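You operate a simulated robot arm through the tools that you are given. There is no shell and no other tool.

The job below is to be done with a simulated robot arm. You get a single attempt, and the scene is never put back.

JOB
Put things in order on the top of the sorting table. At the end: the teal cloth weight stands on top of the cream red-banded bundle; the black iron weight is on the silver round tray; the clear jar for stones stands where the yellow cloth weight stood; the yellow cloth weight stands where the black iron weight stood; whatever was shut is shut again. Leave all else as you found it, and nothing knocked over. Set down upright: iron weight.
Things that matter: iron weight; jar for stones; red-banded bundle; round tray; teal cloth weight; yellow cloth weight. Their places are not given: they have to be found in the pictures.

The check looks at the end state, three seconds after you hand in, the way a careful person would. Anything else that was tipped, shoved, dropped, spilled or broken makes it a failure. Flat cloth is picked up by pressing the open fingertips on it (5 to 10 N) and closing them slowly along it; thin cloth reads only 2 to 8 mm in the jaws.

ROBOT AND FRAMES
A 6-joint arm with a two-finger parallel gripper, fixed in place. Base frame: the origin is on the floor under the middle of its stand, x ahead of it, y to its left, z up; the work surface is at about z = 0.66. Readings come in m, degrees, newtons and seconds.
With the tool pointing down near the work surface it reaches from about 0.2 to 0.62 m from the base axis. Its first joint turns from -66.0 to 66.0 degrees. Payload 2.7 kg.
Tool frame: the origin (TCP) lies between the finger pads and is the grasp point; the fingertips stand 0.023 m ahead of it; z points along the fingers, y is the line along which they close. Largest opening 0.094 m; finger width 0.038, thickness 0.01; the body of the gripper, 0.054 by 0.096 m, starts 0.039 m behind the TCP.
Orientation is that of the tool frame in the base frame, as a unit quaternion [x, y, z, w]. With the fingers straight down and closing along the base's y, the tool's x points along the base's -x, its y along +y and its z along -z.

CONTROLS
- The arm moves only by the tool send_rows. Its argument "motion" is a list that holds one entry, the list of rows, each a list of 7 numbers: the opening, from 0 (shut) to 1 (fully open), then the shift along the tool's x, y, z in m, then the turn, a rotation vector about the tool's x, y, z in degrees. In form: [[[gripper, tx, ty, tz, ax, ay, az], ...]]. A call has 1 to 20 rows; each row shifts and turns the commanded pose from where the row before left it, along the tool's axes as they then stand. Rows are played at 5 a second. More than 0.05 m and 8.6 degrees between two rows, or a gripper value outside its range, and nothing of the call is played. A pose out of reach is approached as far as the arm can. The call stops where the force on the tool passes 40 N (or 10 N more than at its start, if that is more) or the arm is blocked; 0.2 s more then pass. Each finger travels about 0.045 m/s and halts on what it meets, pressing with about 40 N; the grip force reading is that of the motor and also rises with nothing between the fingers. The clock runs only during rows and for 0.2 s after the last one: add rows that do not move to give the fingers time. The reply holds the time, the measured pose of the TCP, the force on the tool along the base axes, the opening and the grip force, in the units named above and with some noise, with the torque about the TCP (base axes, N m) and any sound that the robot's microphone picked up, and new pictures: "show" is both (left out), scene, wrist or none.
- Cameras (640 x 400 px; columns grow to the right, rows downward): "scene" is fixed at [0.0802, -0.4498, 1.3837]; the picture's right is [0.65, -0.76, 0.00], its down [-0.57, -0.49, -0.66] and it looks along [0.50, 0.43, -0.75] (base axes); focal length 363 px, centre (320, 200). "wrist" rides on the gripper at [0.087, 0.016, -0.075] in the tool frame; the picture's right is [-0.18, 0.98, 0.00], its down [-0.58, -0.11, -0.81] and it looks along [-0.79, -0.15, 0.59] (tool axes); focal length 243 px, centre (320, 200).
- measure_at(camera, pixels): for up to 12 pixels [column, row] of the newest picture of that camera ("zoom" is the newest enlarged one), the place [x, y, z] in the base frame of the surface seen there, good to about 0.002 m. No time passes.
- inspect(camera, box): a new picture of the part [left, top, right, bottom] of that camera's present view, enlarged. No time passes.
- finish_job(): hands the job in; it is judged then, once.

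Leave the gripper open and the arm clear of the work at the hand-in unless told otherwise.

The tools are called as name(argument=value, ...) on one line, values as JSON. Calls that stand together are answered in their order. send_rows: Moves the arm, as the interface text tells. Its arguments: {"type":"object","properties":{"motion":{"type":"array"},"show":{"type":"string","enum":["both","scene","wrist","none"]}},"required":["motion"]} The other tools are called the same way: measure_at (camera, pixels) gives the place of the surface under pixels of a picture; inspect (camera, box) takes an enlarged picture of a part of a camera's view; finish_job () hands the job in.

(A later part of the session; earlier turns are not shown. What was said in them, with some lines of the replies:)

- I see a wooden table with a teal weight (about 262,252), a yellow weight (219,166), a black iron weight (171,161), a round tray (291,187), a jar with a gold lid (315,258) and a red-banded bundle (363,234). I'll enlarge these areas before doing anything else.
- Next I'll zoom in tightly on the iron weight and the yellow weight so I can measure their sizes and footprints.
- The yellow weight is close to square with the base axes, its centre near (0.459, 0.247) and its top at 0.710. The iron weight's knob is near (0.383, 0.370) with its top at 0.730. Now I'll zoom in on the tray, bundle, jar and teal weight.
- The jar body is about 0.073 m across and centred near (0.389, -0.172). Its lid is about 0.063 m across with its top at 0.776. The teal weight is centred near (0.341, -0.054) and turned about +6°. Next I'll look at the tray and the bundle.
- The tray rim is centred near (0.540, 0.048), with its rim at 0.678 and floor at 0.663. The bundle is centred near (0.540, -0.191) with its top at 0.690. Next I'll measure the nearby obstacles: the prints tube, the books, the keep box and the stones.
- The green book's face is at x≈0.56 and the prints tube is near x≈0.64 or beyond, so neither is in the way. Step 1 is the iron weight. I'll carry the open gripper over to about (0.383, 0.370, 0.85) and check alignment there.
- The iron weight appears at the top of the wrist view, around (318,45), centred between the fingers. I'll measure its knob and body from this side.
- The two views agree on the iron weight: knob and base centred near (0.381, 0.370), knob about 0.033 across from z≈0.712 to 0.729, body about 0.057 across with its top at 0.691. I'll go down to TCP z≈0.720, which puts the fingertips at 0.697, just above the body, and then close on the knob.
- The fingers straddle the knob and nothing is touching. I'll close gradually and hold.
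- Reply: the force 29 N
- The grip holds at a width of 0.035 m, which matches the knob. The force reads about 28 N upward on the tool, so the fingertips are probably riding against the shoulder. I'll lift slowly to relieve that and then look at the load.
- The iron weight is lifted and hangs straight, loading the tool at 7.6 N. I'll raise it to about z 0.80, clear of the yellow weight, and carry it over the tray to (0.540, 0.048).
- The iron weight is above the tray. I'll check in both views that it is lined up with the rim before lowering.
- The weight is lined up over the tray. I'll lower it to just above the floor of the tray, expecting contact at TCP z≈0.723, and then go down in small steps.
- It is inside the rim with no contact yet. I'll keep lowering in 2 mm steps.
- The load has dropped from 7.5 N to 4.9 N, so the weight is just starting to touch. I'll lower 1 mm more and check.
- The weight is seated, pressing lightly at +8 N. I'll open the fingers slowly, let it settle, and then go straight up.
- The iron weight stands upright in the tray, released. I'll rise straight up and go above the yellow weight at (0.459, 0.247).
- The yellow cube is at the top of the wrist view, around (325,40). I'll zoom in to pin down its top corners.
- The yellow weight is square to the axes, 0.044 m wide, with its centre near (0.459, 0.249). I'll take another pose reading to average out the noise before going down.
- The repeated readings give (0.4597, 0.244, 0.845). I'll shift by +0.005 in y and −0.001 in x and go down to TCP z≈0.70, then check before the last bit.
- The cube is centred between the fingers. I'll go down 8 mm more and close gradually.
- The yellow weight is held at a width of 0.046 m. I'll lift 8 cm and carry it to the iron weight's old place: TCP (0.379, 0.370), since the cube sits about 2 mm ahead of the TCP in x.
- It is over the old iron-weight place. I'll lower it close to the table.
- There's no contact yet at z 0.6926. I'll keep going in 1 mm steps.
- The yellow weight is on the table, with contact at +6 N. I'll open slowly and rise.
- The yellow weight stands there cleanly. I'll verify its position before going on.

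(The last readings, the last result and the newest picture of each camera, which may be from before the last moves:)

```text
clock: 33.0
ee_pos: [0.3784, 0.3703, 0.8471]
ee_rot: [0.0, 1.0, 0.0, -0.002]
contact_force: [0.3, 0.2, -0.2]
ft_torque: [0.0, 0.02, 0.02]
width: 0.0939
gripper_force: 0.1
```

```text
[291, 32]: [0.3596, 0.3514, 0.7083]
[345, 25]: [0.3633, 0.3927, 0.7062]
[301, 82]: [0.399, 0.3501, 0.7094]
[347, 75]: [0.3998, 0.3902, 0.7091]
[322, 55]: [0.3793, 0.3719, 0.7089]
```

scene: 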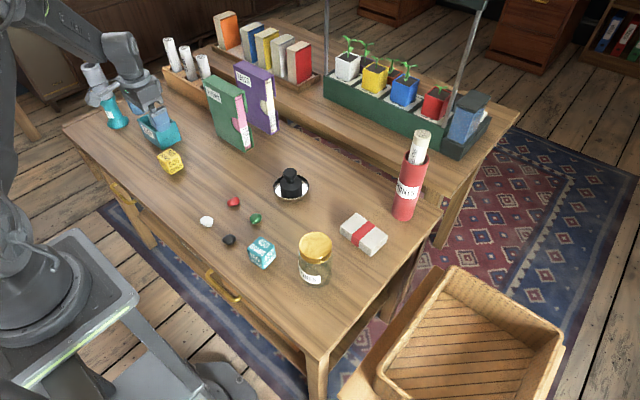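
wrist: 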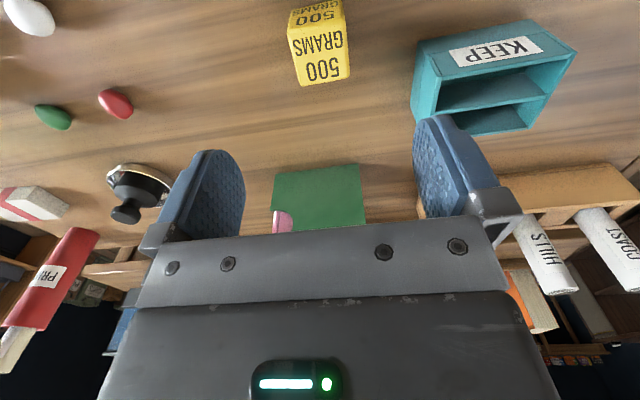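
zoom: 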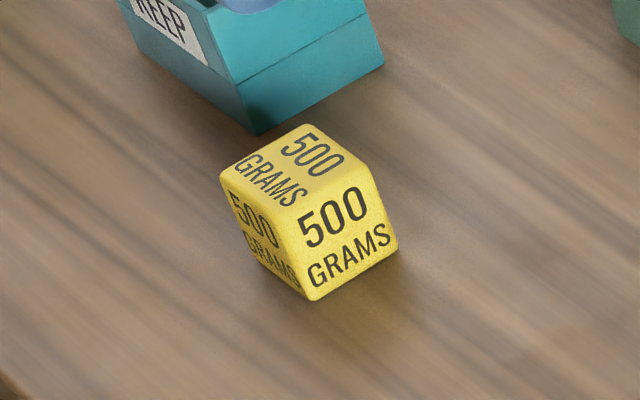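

The yellow weight is centred at about (0.380, 0.371), as wanted. Next is the jar, so I'll move across to about (0.389, -0.172) at the same height. The fingertips will be at 0.82 and the lid's top is at 0.776.

send_rows(motion=[[[1, -0.0008, -0.03, 0, 0, 0, 0], [1, -0.0008, -0.04, 0, 0, 0, 0], [1, -0.0008, -0.04, 0, 0, 0, 0], [1, -0.0008, -0.04, 0, 0, 0, 0], [1, -0.0008, -0.04, 0, 0, 0, 0], [1, -0.0008, -0.04, 0, 0, 0, 0], [1, -0.0008, -0.04, 0, 0, 0, 0], [1, -0.0008, -0.04, 0, 0, 0, 0], [1, -0.0008, -0.04, 0, 0, 0, 0], [1, -0.0008, -0.04, 0, 0, 0, 0], [1, -0.0008, -0.04, 0, 0, 0, 0], [1, -0.0008, -0.04, 0, 0, 0, 0], [1, -0.0008, -0.04, 0, 0, 0, 0], [1, -0.0006, -0.032, 0, 0, 0, 0], [1, 0, 0, 0, 0, 0, 0], [1, 0, 0, 0, 0, 0, 0]]])

send_rows(motion=[[[1, 0, 0, 0, 0, 0, 0]]], show="none")

```text
clock: 36.4
ee_pos: [0.3901, -0.174, 0.8488]
ee_rot: [-0.001, 1.0, 0.0, -0.001]
contact_force: [0.0, 0.5, -0.4]
ft_torque: [0.0, 0.0, 0.01]
width: 0.094
gripper_force: 0.0
```

scene: 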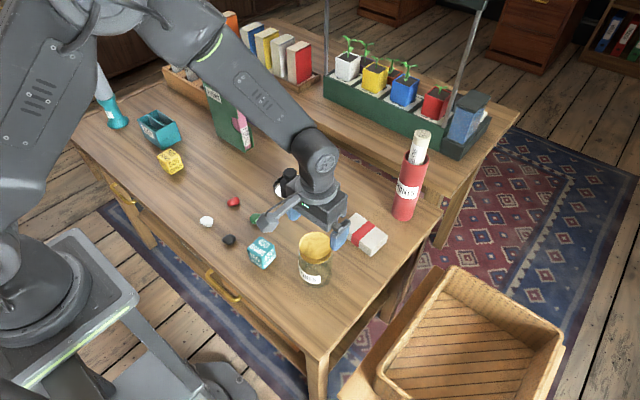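
wrist: 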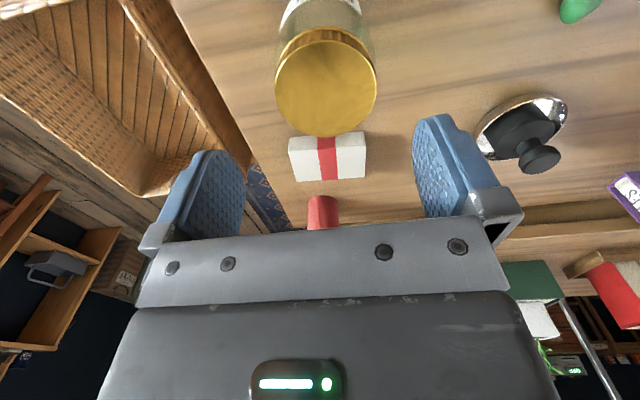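

```text
clock: 36.8
ee_pos: [0.3908, -0.1728, 0.849]
ee_rot: [0.0, 1.0, 0.0, -0.001]
contact_force: [0.1, 0.1, 0.1]
ft_torque: [-0.01, 0.0, 0.02]
width: 0.094
gripper_force: 0.0
```

The jar's lid is at (326,82) in the wrist view. I'll zoom in to measure the lid edges and the body sides.

inspect(camera="wrist", box=[240, 0, 416, 140])

```text
2.86 times, centred on (328, 70) of wrist
```

zoom: 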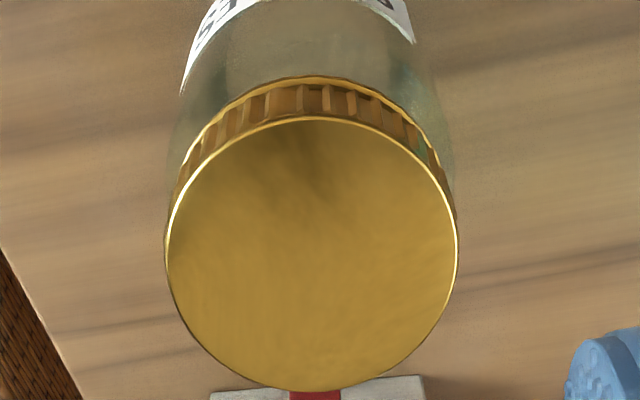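

measure_at(camera="zoom", pixels=[[172, 250], [454, 250], [312, 385], [312, 125], [312, 250], [312, 80], [312, 40], [182, 150], [445, 150], [200, 60], [410, 60], [430, 110]])

```text
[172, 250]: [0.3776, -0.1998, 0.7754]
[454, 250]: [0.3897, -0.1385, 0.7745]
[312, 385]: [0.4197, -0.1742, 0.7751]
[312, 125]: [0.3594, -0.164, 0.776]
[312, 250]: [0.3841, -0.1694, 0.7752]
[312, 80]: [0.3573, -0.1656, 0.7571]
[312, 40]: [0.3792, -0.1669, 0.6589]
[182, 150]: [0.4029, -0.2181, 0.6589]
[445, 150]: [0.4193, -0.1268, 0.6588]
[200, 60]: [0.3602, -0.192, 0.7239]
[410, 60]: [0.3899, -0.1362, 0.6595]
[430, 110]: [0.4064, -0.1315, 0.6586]
```

The lid is centred at about (0.3893, -0.1705). I'll shift to match and go down to TCP z≈0.743, with the fingertips beside the glass at 0.72 and the gripper body above the lid.

send_rows(motion=[[[1, 0.0012, 0.0025, 0.02, 0, 0, 0], [1, 0, 0, 0.02, 0, 0, 0], [1, 0, 0, 0.02, 0, 0, 0], [1, 0, 0, 0.02, 0, 0, 0], [1, 0, 0, 0.015, 0, 0, 0], [1, 0, 0, 0.008, 0, 0, 0], [1, 0, 0, 0, 0, 0, 0], [1, 0, 0, 0, 0, 0, 0]]])

send_rows(motion=[[[1, 0, 0, 0, 0, 0, 0]]], show="none")

```text
clock: 38.6
ee_pos: [0.3895, -0.17, 0.7466]
ee_rot: [0.0, 1.0, -0.001, -0.001]
contact_force: [0.1, 0.5, 0.4]
ft_torque: [0.02, 0.0, 0.0]
width: 0.0939
gripper_force: 0.0
```

scene: 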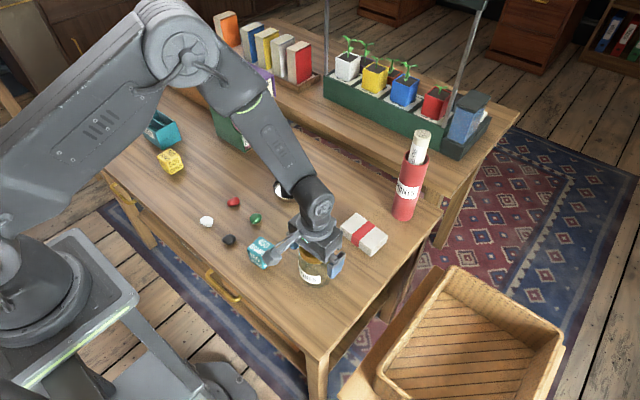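
wrist: 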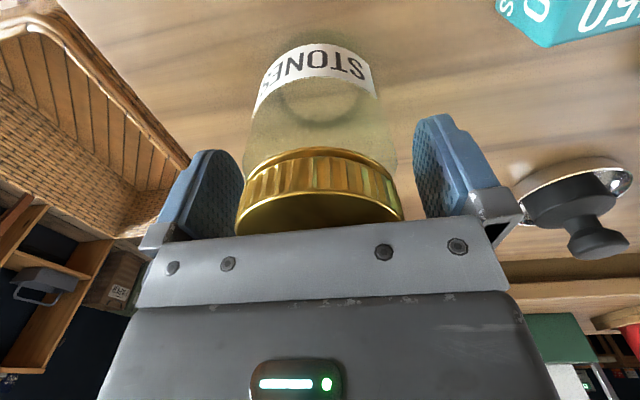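

```text
clock: 39.0
ee_pos: [0.3893, -0.1701, 0.7459]
ee_rot: [0.0, 1.0, 0.0, -0.001]
contact_force: [0.6, -0.9, -0.3]
ft_torque: [0.0, 0.0, 0.0]
width: 0.094
gripper_force: 0.1
```

Clear on both sides. I'll lower 4 mm more and close slowly on the glass.

send_rows(motion=[[[1, 0, 0, 0.004, 0, 0, 0], [0.95, 0, 0, 0, 0, 0, 0], [0.9, 0, 0, 0, 0, 0, 0], [0.86, 0, 0, 0, 0, 0, 0], [0.83, 0, 0, 0, 0, 0, 0], [0.8, 0, 0, 0, 0, 0, 0], [0.77, 0, 0, 0, 0, 0, 0], [0.74, 0, 0, 0, 0, 0, 0], [0.7, 0, 0, 0, 0, 0, 0], [0.65, 0, 0, 0, 0, 0, 0], [0.65, 0, 0, 0, 0, 0, 0]]])

```text
clock: 41.4
ee_pos: [0.3882, -0.1705, 0.742]
ee_rot: [0.0, 1.0, 0.0, 0.0]
contact_force: [-0.6, -0.7, 0.4]
ft_torque: [-0.01, 0.04, 0.0]
width: 0.0732
gripper_force: 39.8
```

scene: 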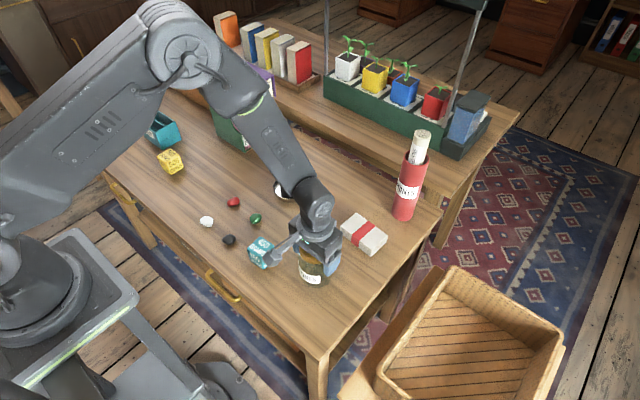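
wrist: 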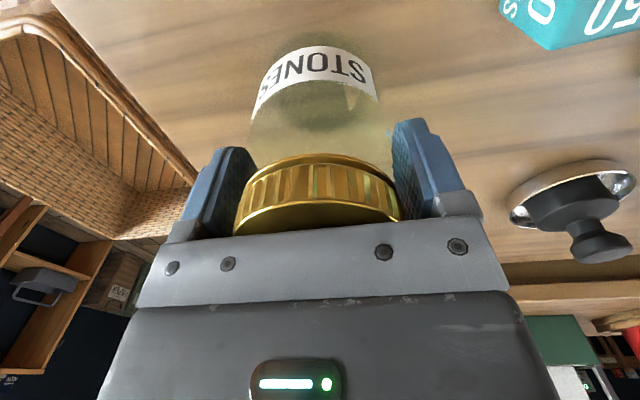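

The jar is gripped at a width of 0.073 m with no side force. I'll lift slowly and look.

send_rows(motion=[[[0.65, 0, 0, -0.003, 0, 0, 0], [0.65, 0, 0, -0.007, 0, 0, 0], [0.65, 0, 0, -0.015, 0, 0, 0], [0.65, 0, 0, -0.02, 0, 0, 0], [0.65, 0, 0, 0, 0, 0, 0]]])

```text
clock: 42.6
ee_pos: [0.39, -0.1695, 0.7879]
ee_rot: [0.0, 1.0, 0.0, -0.001]
contact_force: [-0.7, -0.3, -3.0]
ft_torque: [-0.01, 0.01, 0.0]
width: 0.0733
gripper_force: 40.0
```

scene: 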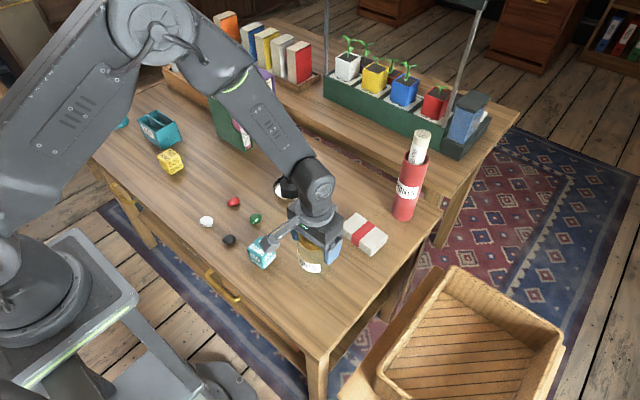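
wrist: 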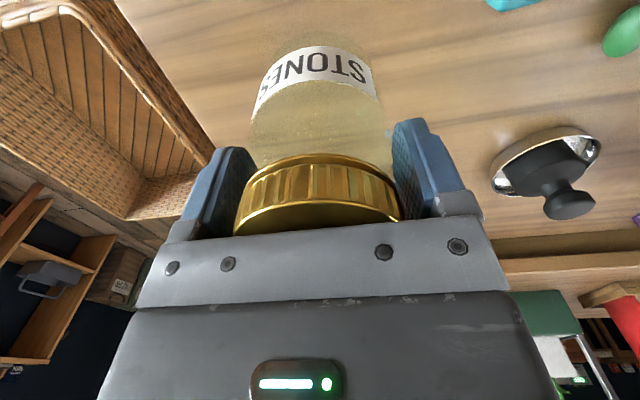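

The jar is off the table with its lid still shut, loading the tool at 3 N. I'll raise it to about 0.838 and carry it to the yellow weight's old place at (0.459, 0.249).

send_rows(motion=[[[0.65, 0, 0, -0.025, 0, 0, 0], [0.65, 0, 0, -0.025, 0, 0, 0], [0.65, -0.0033, 0.02, 0, 0, 0, 0], [0.65, -0.00635, 0.038, 0, 0, 0, 0], [0.65, -0.00635, 0.038, 0, 0, 0, 0], [0.65, -0.00635, 0.038, 0, 0, 0, 0], [0.65, -0.00635, 0.038, 0, 0, 0, 0], [0.65, -0.00635, 0.038, 0, 0, 0, 0], [0.65, -0.00635, 0.038, 0, 0, 0, 0], [0.65, -0.00635, 0.038, 0, 0, 0, 0], [0.65, -0.00635, 0.038, 0, 0, 0, 0], [0.65, -0.00635, 0.038, 0, 0, 0, 0], [0.65, -0.00635, 0.038, 0, 0, 0, 0], [0.65, -0.0032, 0.019, 0, 0, 0, 0], [0.65, 0, 0, 0, 0, 0, 0], [0.65, 0, 0, 0, 0, 0, 0]]])

send_rows(motion=[[[0.65, 0, 0, 0, 0, 0, 0]]], show="none")

```text
clock: 46.0
ee_pos: [0.4573, 0.249, 0.8375]
ee_rot: [0.0, 1.0, 0.0, 0.0]
contact_force: [-0.7, -0.4, -2.6]
ft_torque: [-0.01, -0.02, 0.0]
width: 0.0736
gripper_force: 40.0
```

scene: 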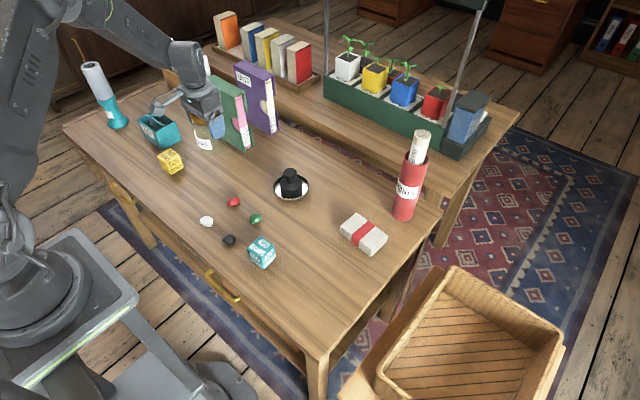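
wrist: 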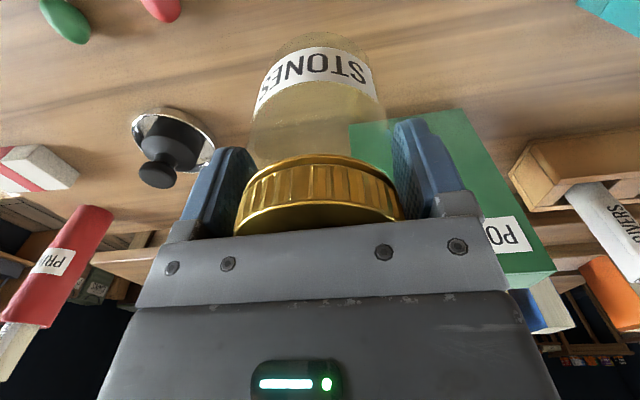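

```text
clock: 46.4
ee_pos: [0.457, 0.2491, 0.8372]
ee_rot: [-0.001, 1.0, 0.0, -0.001]
contact_force: [-0.1, -0.3, -1.9]
ft_torque: [0.02, -0.02, 0.02]
width: 0.0734
gripper_force: 39.7
```

The jar is over the spot at (0.457, 0.249). I'll shift +1.5 mm in x and lower to about 3 mm above the table.

send_rows(motion=[[[0.65, -0.0015, 0, 0.02, 0, 0, 0], [0.65, 0, 0, 0.025, 0, 0, 0], [0.65, 0, 0, 0.025, 0, 0, 0], [0.65, 0, 0, 0.014, 0, 0, 0], [0.65, 0, 0, 0.005, 0, 0, 0], [0.65, 0, 0, 0, 0, 0, 0], [0.65, 0, 0, 0, 0, 0, 0]]])

```text
clock: 48.0
ee_pos: [0.4592, 0.25, 0.7477]
ee_rot: [0.0, 1.0, 0.0, -0.001]
contact_force: [0.2, -0.2, -2.4]
ft_torque: [-0.01, -0.01, -0.01]
width: 0.0736
gripper_force: 40.0
```

scene: 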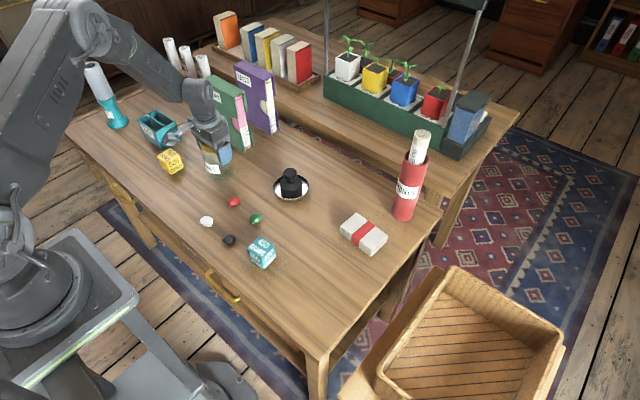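
wrist: 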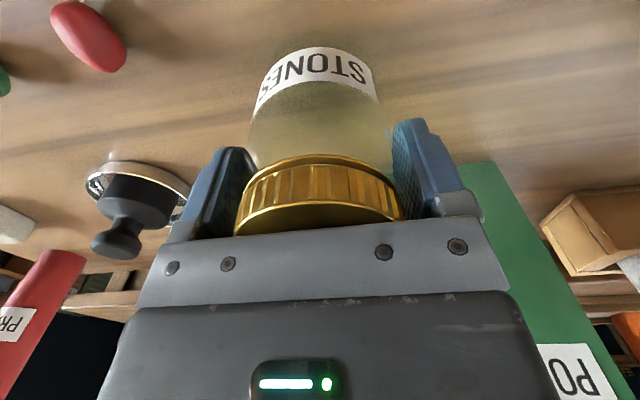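

Still clear of the table at z 0.748. I'll go down in small steps toward 0.742.

send_rows(motion=[[[0.65, 0, 0, 0.0015, 0, 0, 0], [0.65, 0, 0, 0.0015, 0, 0, 0], [0.65, 0, 0, 0.001, 0, 0, 0], [0.65, 0, 0, 0, 0, 0, 0]]], show="none")

send_rows(motion=[[[0.65, 0, 0, 0.001, 0, 0, 0], [0.65, 0, 0, 0, 0, 0, 0]]], show="none")

```text
clock: 49.0
ee_pos: [0.4588, 0.2484, 0.7447]
ee_rot: [0.0, 1.0, 0.0, -0.001]
contact_force: [-0.2, 0.8, -1.4]
ft_torque: [-0.01, -0.02, -0.01]
width: 0.0734
gripper_force: 39.9
```

```text
clock: 49.6
ee_pos: [0.4593, 0.2497, 0.7431]
ee_rot: [0.001, 1.0, 0.001, -0.002]
contact_force: [-0.2, -0.4, -1.6]
ft_torque: [0.01, -0.03, -0.03]
width: 0.0733
gripper_force: 39.9
```

send_rows(motion=[[[0.65, 0, 0, 0.001, 0, 0, 0], [0.65, 0, 0, 0, 0, 0, 0]]], show="none")

```text
clock: 50.2
ee_pos: [0.4596, 0.2498, 0.742]
ee_rot: [0.0, 1.0, 0.001, -0.001]
contact_force: [-1.2, -0.9, 1.5]
ft_torque: [0.04, 0.06, 0.02]
width: 0.0734
gripper_force: 40.4
```

The force has gone from −2.5 to +1.5 N, so the jar is standing on the table. I'll open slowly and rise straight up.

send_rows(motion=[[[0.65, 0, 0, 0.0004, 0, 0, 0], [0.74, 0, 0, 0, 0, 0, 0], [0.78, 0, 0, 0, 0, 0, 0], [0.82, 0, 0, 0, 0, 0, 0], [0.88, 0, 0, 0, 0, 0, 0], [0.95, 0, 0, 0, 0, 0, 0], [1, 0, 0, 0, 0, 0, 0], [1, 0, 0, 0, 0, 0, 0]]])

```text
clock: 52.0
ee_pos: [0.459, 0.2489, 0.742]
ee_rot: [0.0, 1.0, 0.0, -0.001]
contact_force: [-0.3, 0.5, -0.4]
ft_torque: [0.03, 0.02, -0.02]
width: 0.0939
gripper_force: 0.0
```

scene: 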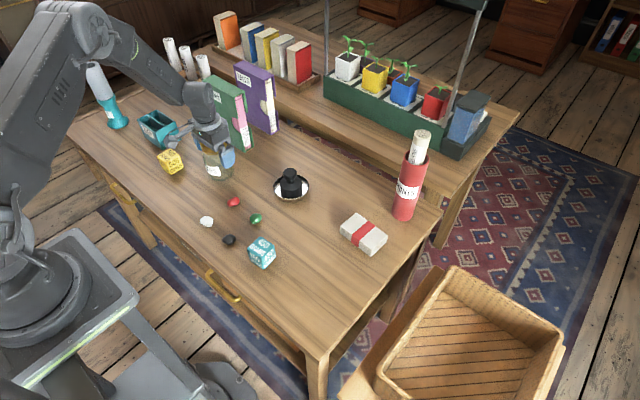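
wrist: 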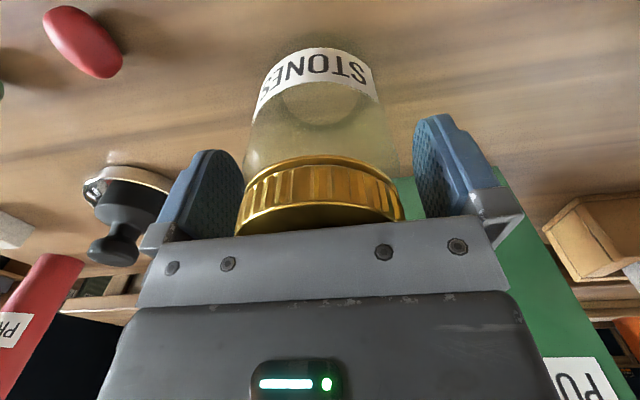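

The jar is released and standing. I'll rise to about z 0.85 and move over the teal weight near (0.341, -0.054).

send_rows(motion=[[[1, 0, 0, -0.01, 0, 0, 0], [1, 0, 0, -0.03, 0, 0, 0], [1, 0, 0, -0.035, 0, 0, 0], [1, 0, 0, -0.035, 0, 0, 0], [1, 0.0118, -0.0303, 0, 0, 0, 0], [1, 0.0118, -0.0303, 0, 0, 0, 0], [1, 0.0118, -0.0303, 0, 0, 0, 0], [1, 0.0118, -0.0303, 0, 0, 0, 0], [1, 0.0118, -0.0303, 0, 0, 0, 0], [1, 0.0118, -0.0303, 0, 0, 0, 0], [1, 0.0118, -0.0303, 0, 0, 0, 0], [1, 0.0118, -0.0303, 0, 0, 0, 0], [1, 0.0118, -0.0303, 0, 0, 0, 0], [1, 0.0118, -0.0303, 0, 0, 0, 0], [1, 0, 0, 0, 0, 0, 0], [1, 0, 0, 0, 0, 0, 0]]])

send_rows(motion=[[[1, 0, 0, 0, 0, 0, 0]]], show="none")

```text
clock: 55.4
ee_pos: [0.3421, -0.0538, 0.8524]
ee_rot: [-0.001, 1.0, 0.0, 0.0]
contact_force: [0.0, -0.9, 0.3]
ft_torque: [0.0, 0.02, 0.03]
width: 0.0938
gripper_force: 0.0
```

scene: 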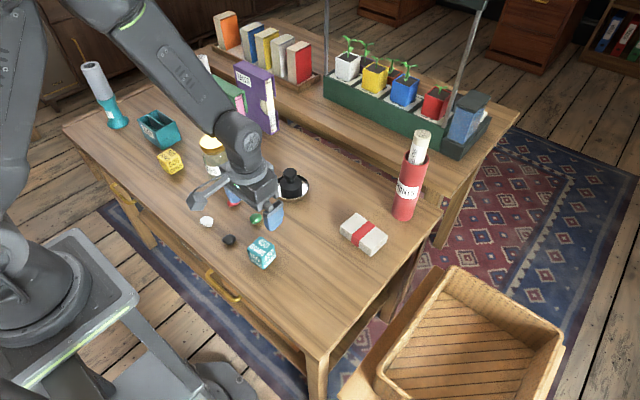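
wrist: 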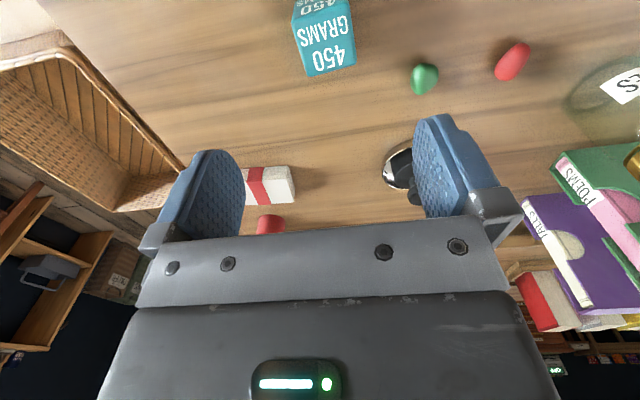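

```text
clock: 55.8
ee_pos: [0.344, -0.0553, 0.853]
ee_rot: [0.0, 1.0, 0.0, 0.0]
contact_force: [-0.2, -0.2, -0.5]
ft_torque: [-0.03, 0.02, -0.01]
width: 0.0939
gripper_force: 0.1
```

The teal cube is at about (325,38) in the wrist view. I'll zoom in to get its corners and also check the stones around it.

inspect(camera="wrist", box=[260, 0, 420, 100])

measure_at(camera="scene", pixels=[[229, 240], [256, 218], [206, 221], [235, 202]])

```text
4.00 times, centred on (340, 50) of wrist
```

zoom: 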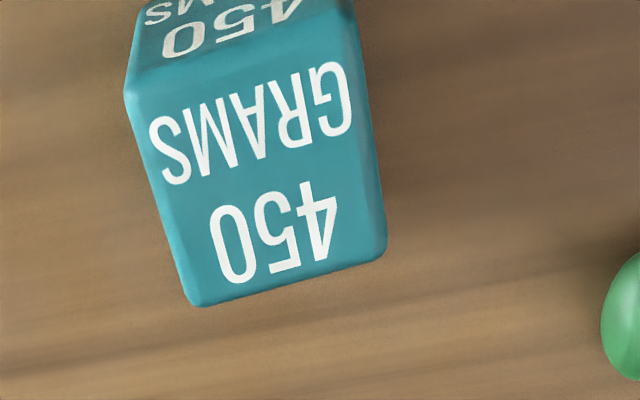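

```text
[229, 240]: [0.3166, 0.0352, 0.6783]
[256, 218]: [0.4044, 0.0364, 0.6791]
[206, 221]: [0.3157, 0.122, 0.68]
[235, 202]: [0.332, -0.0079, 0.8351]
```

measure_at(camera="zoom", pixels=[[133, 88], [355, 42], [192, 298], [380, 250], [250, 165], [155, 170], [370, 140], [285, 275], [245, 68]])

```text
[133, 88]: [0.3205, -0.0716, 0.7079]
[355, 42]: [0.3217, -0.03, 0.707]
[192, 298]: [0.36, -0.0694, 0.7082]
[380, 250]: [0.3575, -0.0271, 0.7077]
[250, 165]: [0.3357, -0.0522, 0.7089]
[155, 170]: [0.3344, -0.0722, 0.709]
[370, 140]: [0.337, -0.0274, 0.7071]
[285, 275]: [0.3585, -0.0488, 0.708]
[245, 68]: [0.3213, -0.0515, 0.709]
```

The teal cube is centred near (0.340, -0.052) and turned about +4°. The black stone's near edge is at y≈0.023, clear of the +y finger, which ends at about 0.005. I'll correct the position, turn the tool about 4° and go down to TCP z≈0.70.

send_rows(motion=[[[1, 0.003, 0.0025, 0.02, 0, 0, 0], [1, 0, 0, 0.035, 0, 0, -4], [1, 0, 0, 0.035, 0, 0, 0], [1, 0, 0, 0.035, 0, 0, 0], [1, 0, 0, 0.02, 0, 0, 0], [1, 0, 0, 0.008, 0, 0, 0], [1, 0, 0, 0, 0, 0, 0], [1, 0, 0, 0, 0, 0, 0]]])

```text
clock: 57.6
ee_pos: [0.3386, -0.0519, 0.7004]
ee_rot: [-0.035, 0.999, 0.0, -0.001]
contact_force: [0.2, -0.6, 0.8]
ft_torque: [-0.02, -0.01, 0.0]
width: 0.094
gripper_force: 0.0
```

scene: 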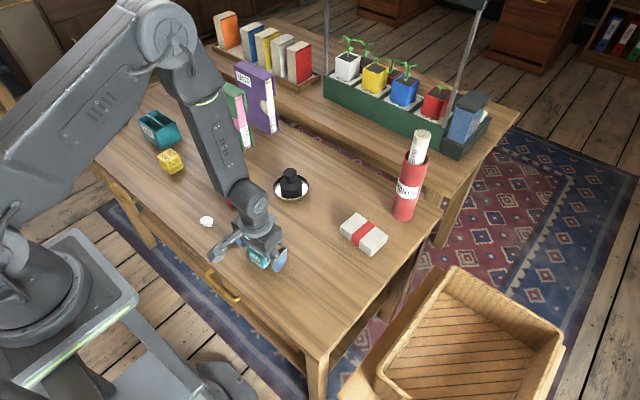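
wrist: 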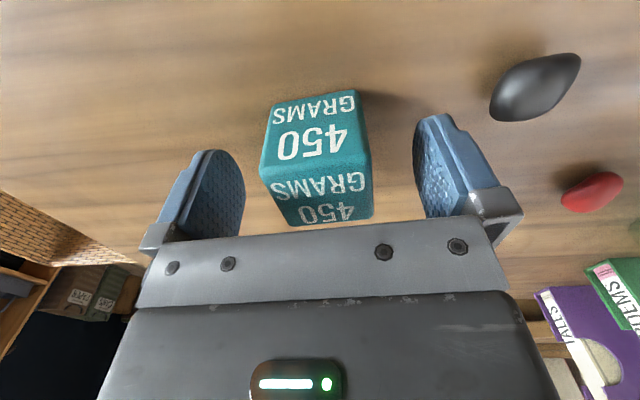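

The cube is centred and aligned between the fingers. I'll go down 8 mm and close gradually.

send_rows(motion=[[[1, 0, 0, 0.004, 0, 0, 0], [1, 0, 0, 0.004, 0, 0, 0], [0.85, 0, 0, 0, 0, 0, 0], [0.7, 0, 0, 0, 0, 0, 0], [0.6, 0, 0, 0, 0, 0, 0], [0.53, 0, 0, 0, 0, 0, 0], [0.48, 0, 0, 0, 0, 0, 0], [0.42, 0, 0, 0, 0, 0, 0], [0.35, 0, 0, 0, 0, 0, 0], [0.25, 0, 0, 0, 0, 0, 0], [0.25, 0, 0, 0, 0, 0, 0]]])

```text
clock: 60.0
ee_pos: [0.3394, -0.0509, 0.6906]
ee_rot: [-0.035, 0.999, 0.0, -0.001]
contact_force: [0.0, 2.5, 1.4]
ft_torque: [0.09, -0.04, 0.01]
width: 0.046
gripper_force: 39.7
```

scene: 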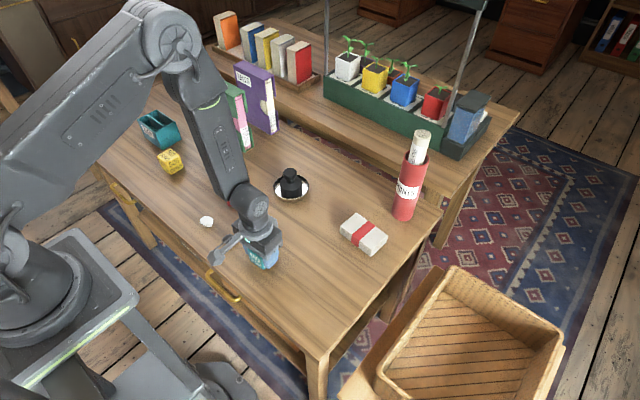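
wrist: 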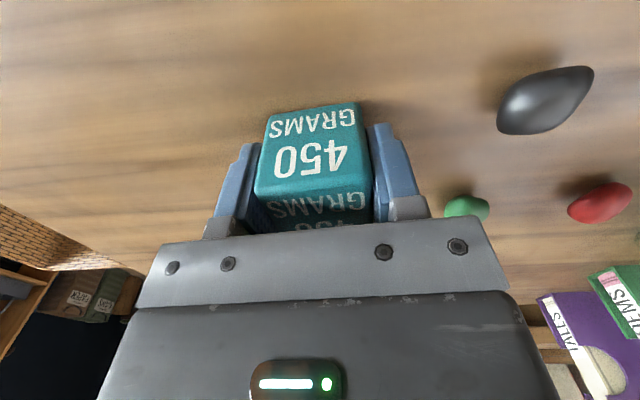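

The teal weight is held at a width of 0.046 m. I'll lift 11 cm, undo the 4° turn, and carry it toward the bundle centre at (0.540, -0.191).

send_rows(motion=[[[0.25, 0, 0, -0.005, 0, 0, 0], [0.25, 0, 0, -0.015, 0, 0, 0], [0.25, 0, 0, -0.03, 0, 0, 0], [0.25, 0, 0, -0.03, 0, 0, 0], [0.25, 0, 0, -0.03, 0, 0, 0], [0.25, 0, 0, 0, 0, 0, 4], [0.25, -0.015, -0.0105, 0, 0, 0, 0], [0.25, -0.025, -0.0175, 0, 0, 0, 0], [0.25, -0.025, -0.0175, 0, 0, 0, 0], [0.25, -0.025, -0.0175, 0, 0, 0, 0], [0.25, -0.025, -0.0175, 0, 0, 0, 0], [0.25, -0.025, -0.0175, 0, 0, 0, 0], [0.25, -0.025, -0.0175, 0, 0, 0, 0], [0.25, -0.025, -0.0175, 0, 0, 0, 0], [0.25, -0.01, -0.007, 0, 0, 0, 5], [0.25, 0, 0, 0, 0, 0, 0], [0.25, 0, 0, 0, 0, 0, 0]]])

send_rows(motion=[[[0.25, 0, 0, 0, 0, 0, 0]]], show="none")

```text
clock: 63.6
ee_pos: [0.5374, -0.1923, 0.8019]
ee_rot: [0.043, 0.999, -0.001, -0.001]
contact_force: [-0.6, -0.3, -3.7]
ft_torque: [0.0, 0.0, 0.01]
width: 0.046
gripper_force: 40.5
```

scene: 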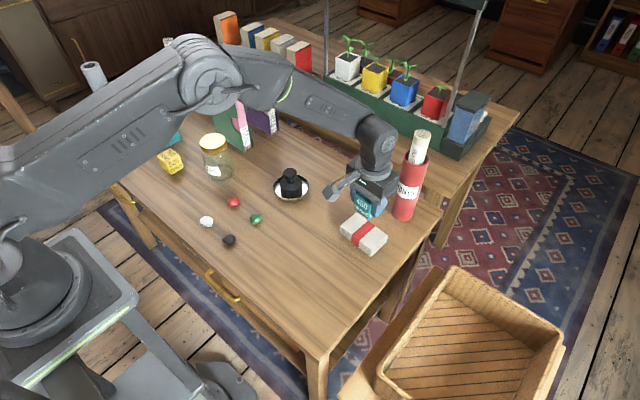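
wrist: 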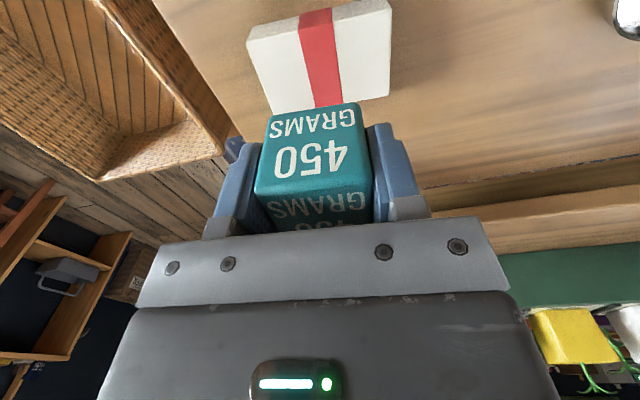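

```text
clock: 64.0
ee_pos: [0.5376, -0.193, 0.8037]
ee_rot: [0.044, 0.999, 0.001, -0.001]
contact_force: [-0.1, 0.0, -3.7]
ft_torque: [0.0, 0.01, 0.0]
width: 0.0458
gripper_force: 39.9
```

measure_at(camera="wrist", pixels=[[249, 40], [389, 5], [300, 20], [332, 15], [270, 105], [388, 95], [322, 95], [318, 120]])

inspect(camera="scene", box=[320, 150, 432, 270])

```text
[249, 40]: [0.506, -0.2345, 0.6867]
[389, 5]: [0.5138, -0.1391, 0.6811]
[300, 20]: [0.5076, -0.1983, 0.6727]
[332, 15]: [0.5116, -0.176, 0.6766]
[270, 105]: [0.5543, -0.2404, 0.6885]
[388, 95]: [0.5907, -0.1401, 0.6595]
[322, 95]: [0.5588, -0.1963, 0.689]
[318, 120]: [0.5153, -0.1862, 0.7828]
```

```text
3.33 times, centred on (376, 210) of scene
```

zoom: 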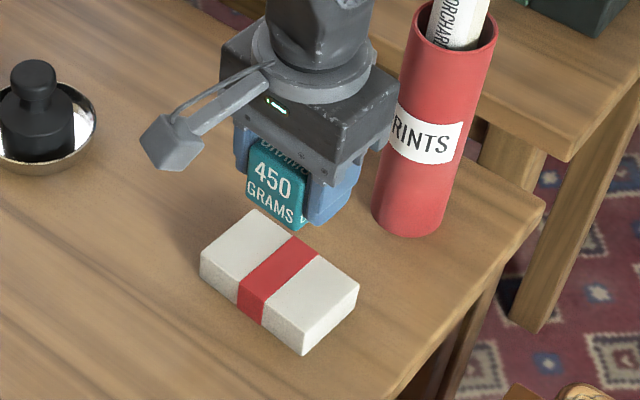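

The bundle's near edge agrees with the earlier measurement. The cube is about 2 mm short in x and 1.5 mm off in y. I'll correct that and lower to about 5 mm above the bundle; contact should come at TCP z≈0.72.

send_rows(motion=[[[0.25, -0.002, 0.0015, 0.02, 0, 0, 0], [0.25, 0, 0, 0.025, 0, 0, 0], [0.25, 0, 0, 0.02, 0, 0, 0], [0.25, 0, 0, 0.008, 0, 0, 0], [0.25, 0, 0, 0.004, 0, 0, 0], [0.25, 0, 0, 0, 0, 0, 0]]])

```text
clock: 65.4
ee_pos: [0.5407, -0.1896, 0.7239]
ee_rot: [0.043, 0.999, 0.0, -0.001]
contact_force: [0.6, -0.7, -4.1]
ft_torque: [0.0, -0.02, 0.03]
width: 0.0458
gripper_force: 40.1
```

scene: 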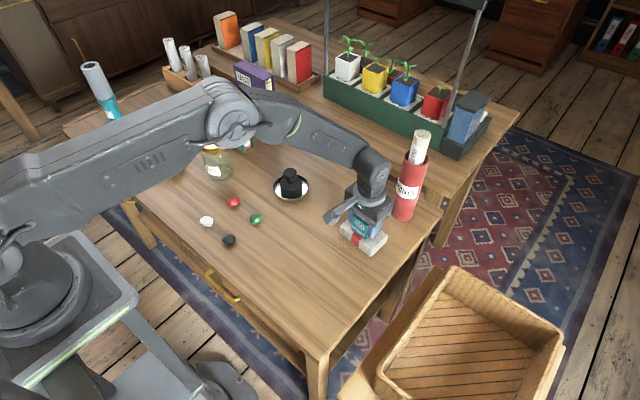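
wrist: 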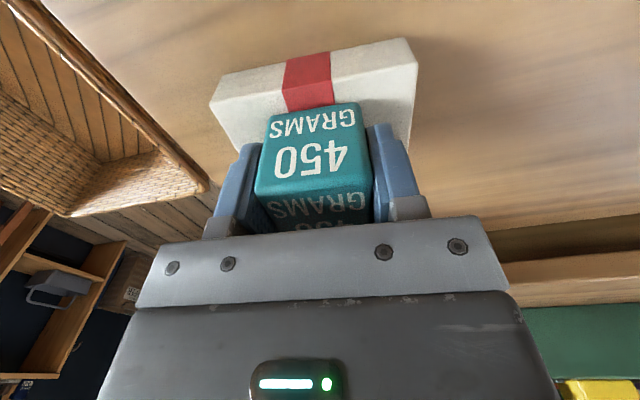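

The cube is right above the middle of the bundle, with no contact yet. I'll step down 1 mm at a time.

send_rows(motion=[[[0.25, 0, 0, 0.001, 0, 0, 0], [0.25, 0, 0, 0.001, 0, 0, 0], [0.25, 0, 0, 0, 0, 0, 0]]], show="none")

send_rows(motion=[[[0.25, 0, 0, 0.001, 0, 0, 0], [0.25, 0, 0, 0, 0, 0, 0]]], show="none")

```text
clock: 66.2
ee_pos: [0.5412, -0.1896, 0.7221]
ee_rot: [0.043, 0.999, 0.0, -0.001]
contact_force: [0.5, -0.1, -4.3]
ft_torque: [-0.01, 0.02, 0.0]
width: 0.046
gripper_force: 39.8
```

```text
clock: 66.8
ee_pos: [0.5417, -0.19, 0.7215]
ee_rot: [0.044, 0.999, 0.0, -0.001]
contact_force: [-0.7, -0.1, -2.1]
ft_torque: [0.03, 0.03, 0.0]
width: 0.0461
gripper_force: 40.3
```

The load dropped to 2.1 N, so it is beginning to touch. I'll lower half a millimetre more and check.

send_rows(motion=[[[0.25, 0, 0, 0.0007, 0, 0, 0], [0.25, 0, 0, 0, 0, 0, 0]]], show="wrist")

```text
clock: 67.4
ee_pos: [0.5413, -0.189, 0.721]
ee_rot: [0.044, 0.999, 0.001, 0.0]
contact_force: [-4.0, 2.6, 10.4]
ft_torque: [0.17, 0.18, -0.02]
width: 0.0459
gripper_force: 40.1
```

wrist: 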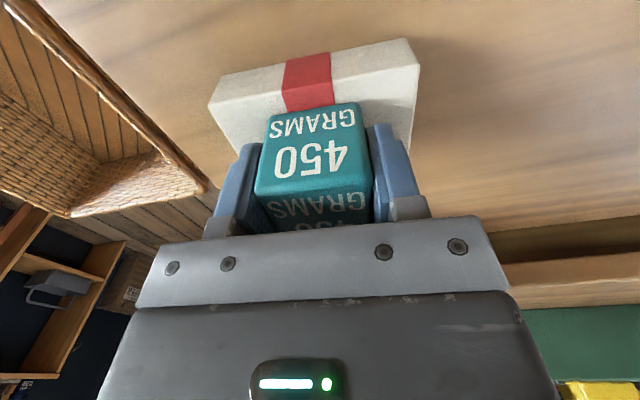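

It is seated with about 10 N of press. I'll ease up slightly, open slowly and then rise.

send_rows(motion=[[[0.25, 0, 0, -0.0005, 0, 0, 0], [0.4, 0, 0, 0, 0, 0, 0], [0.48, 0, 0, 0, 0, 0, 0], [0.53, 0, 0, 0, 0, 0, 0], [0.6, 0, 0, 0, 0, 0, 0], [0.7, 0, 0, 0, 0, 0, 0], [0.8, 0, 0, 0, 0, 0, 0], [0.9, 0, 0, 0, 0, 0, 0], [0.9, 0, 0, 0, 0, 0, 0]]])

```text
clock: 69.4
ee_pos: [0.5409, -0.1904, 0.7201]
ee_rot: [0.044, 0.999, 0.0, -0.001]
contact_force: [0.1, 0.1, 1.2]
ft_torque: [0.03, 0.01, -0.01]
width: 0.0845
gripper_force: 0.0
```

scene: 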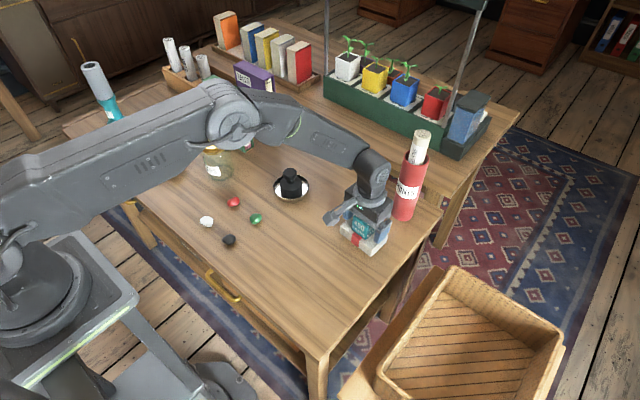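
wrist: 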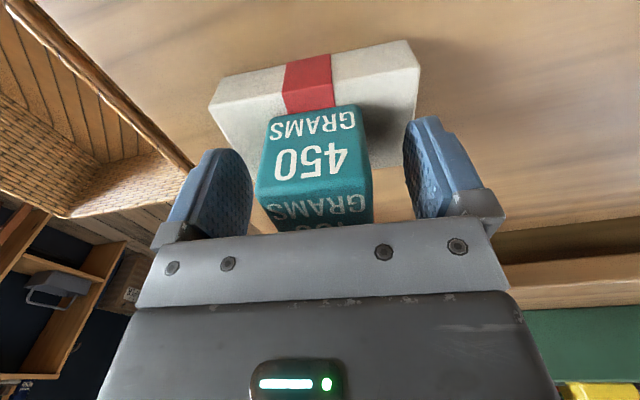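

The teal weight stands released on the bundle. I'll rise straight up, undo the 5° turn, and return to the start pose, clear of the work.

send_rows(motion=[[[0.9, 0, 0, -0.01, 0, 0, 0], [1, 0, 0, -0.025, 0, 0, 0], [1, 0, 0, -0.035, 0, 0, 0], [1, 0, 0, -0.035, 0, 0, 0], [1, 0, 0, -0.035, 0, 0, 0], [1, 0, 0, 0, 0, 0, -5], [1, 0.019, 0.03, -0.012, 0, 0, 0], [1, 0.019, 0.03, -0.012, 0, 0, 0], [1, 0.019, 0.03, -0.012, 0, 0, 0], [1, 0.019, 0.03, -0.012, 0, 0, 0], [1, 0.019, 0.03, -0.012, 0, 0, 0], [1, 0.019, 0.03, -0.012, 0, 0, 0], [1, 0.019, 0.03, -0.012, 0, 0, 0], [1, 0.019, 0.03, -0.012, 0, 0, 0], [1, 0, 0, 0, 0, 0, 0], [1, 0, 0, 0, 0, 0, 0]]])

```text
clock: 72.8
ee_pos: [0.3899, 0.0513, 0.9567]
ee_rot: [0.0, 1.0, 0.0, -0.001]
contact_force: [-0.2, 0.5, 0.3]
ft_torque: [0.0, 0.0, -0.01]
width: 0.0939
gripper_force: 0.1
```

scene: 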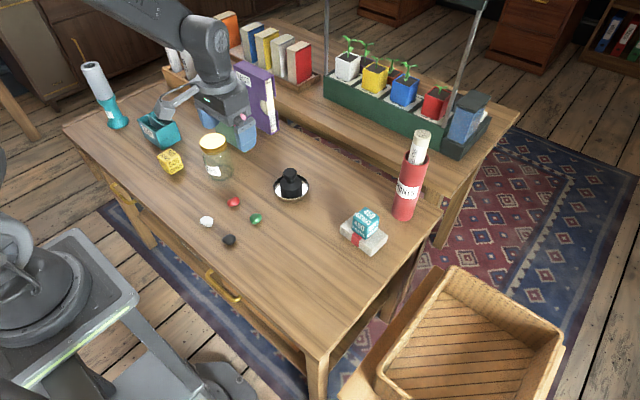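
wrist: 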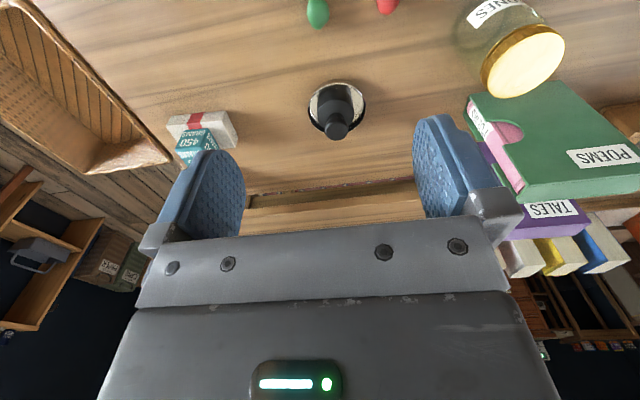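

The arm is back at its start pose. Before handing in, I'll check all the final placements.

inspect(camera="scene", box=[320, 190, 416, 270])

inspect(camera="scene", box=[140, 110, 332, 250])

measure_at(camera="scene", pixels=[[213, 141], [200, 142], [226, 142], [213, 134], [211, 149], [365, 220], [290, 173], [352, 240], [385, 236], [170, 157], [256, 218], [235, 202]])

```text
5.00 times, centred on (368, 230) of scene
```

zoom: 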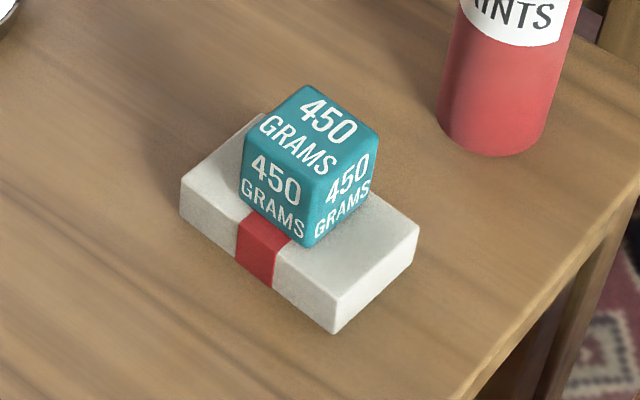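

```text
2.86 times, centred on (236, 180) of scene
```

zoom: 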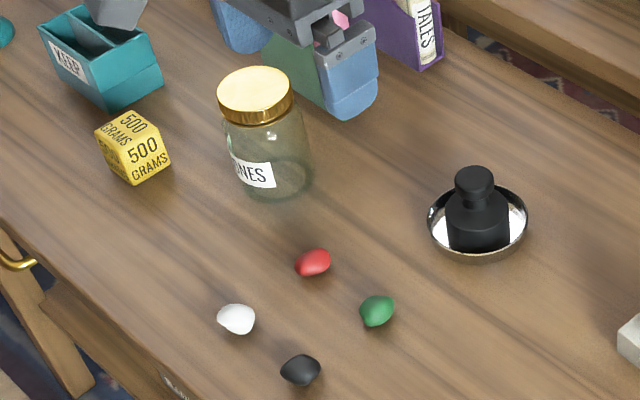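

```text
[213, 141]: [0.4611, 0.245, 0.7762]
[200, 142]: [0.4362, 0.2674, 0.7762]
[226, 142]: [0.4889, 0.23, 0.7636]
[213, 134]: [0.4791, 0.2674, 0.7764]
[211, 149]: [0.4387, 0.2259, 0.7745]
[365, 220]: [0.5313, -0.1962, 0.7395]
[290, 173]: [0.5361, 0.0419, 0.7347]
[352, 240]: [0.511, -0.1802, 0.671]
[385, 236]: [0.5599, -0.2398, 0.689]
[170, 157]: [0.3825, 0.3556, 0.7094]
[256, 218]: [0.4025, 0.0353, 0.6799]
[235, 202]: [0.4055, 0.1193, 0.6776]
```

Everything checks out:
- **Teal weight:** flat and centred on the bundle.
- **Iron weight:** upright inside the tray.
- **Jar:** lid still shut, standing at about (0.459, 0.247).
- **Yellow weight:** at about (0.380, 0.371).
- **Stones, drawer and other objects:** untouched.

The gripper is open and the arm is clear, so I'm handing in.

finish_job()

```text
The job is handed in.
```

The job is handed in, and my last pictures before that showed everything where you asked, with nothing knocked over. I haven't seen the result of the check itself.

| Item | Where it ended up |
|---|---|
| Teal cloth weight | Flat and centred on top of the red-banded bundle |
| Black iron weight | Upright inside the silver round tray |
| Jar for stones | Where the yellow cloth weight stood, lid still shut |
| Yellow cloth weight | Where the black iron weight stood |

The jar and the yellow weight measured within a few millimetres of the old spots. I never opened the jar or the drawer. The arm is back at its starting pose, clear of the table, with the gripper open.
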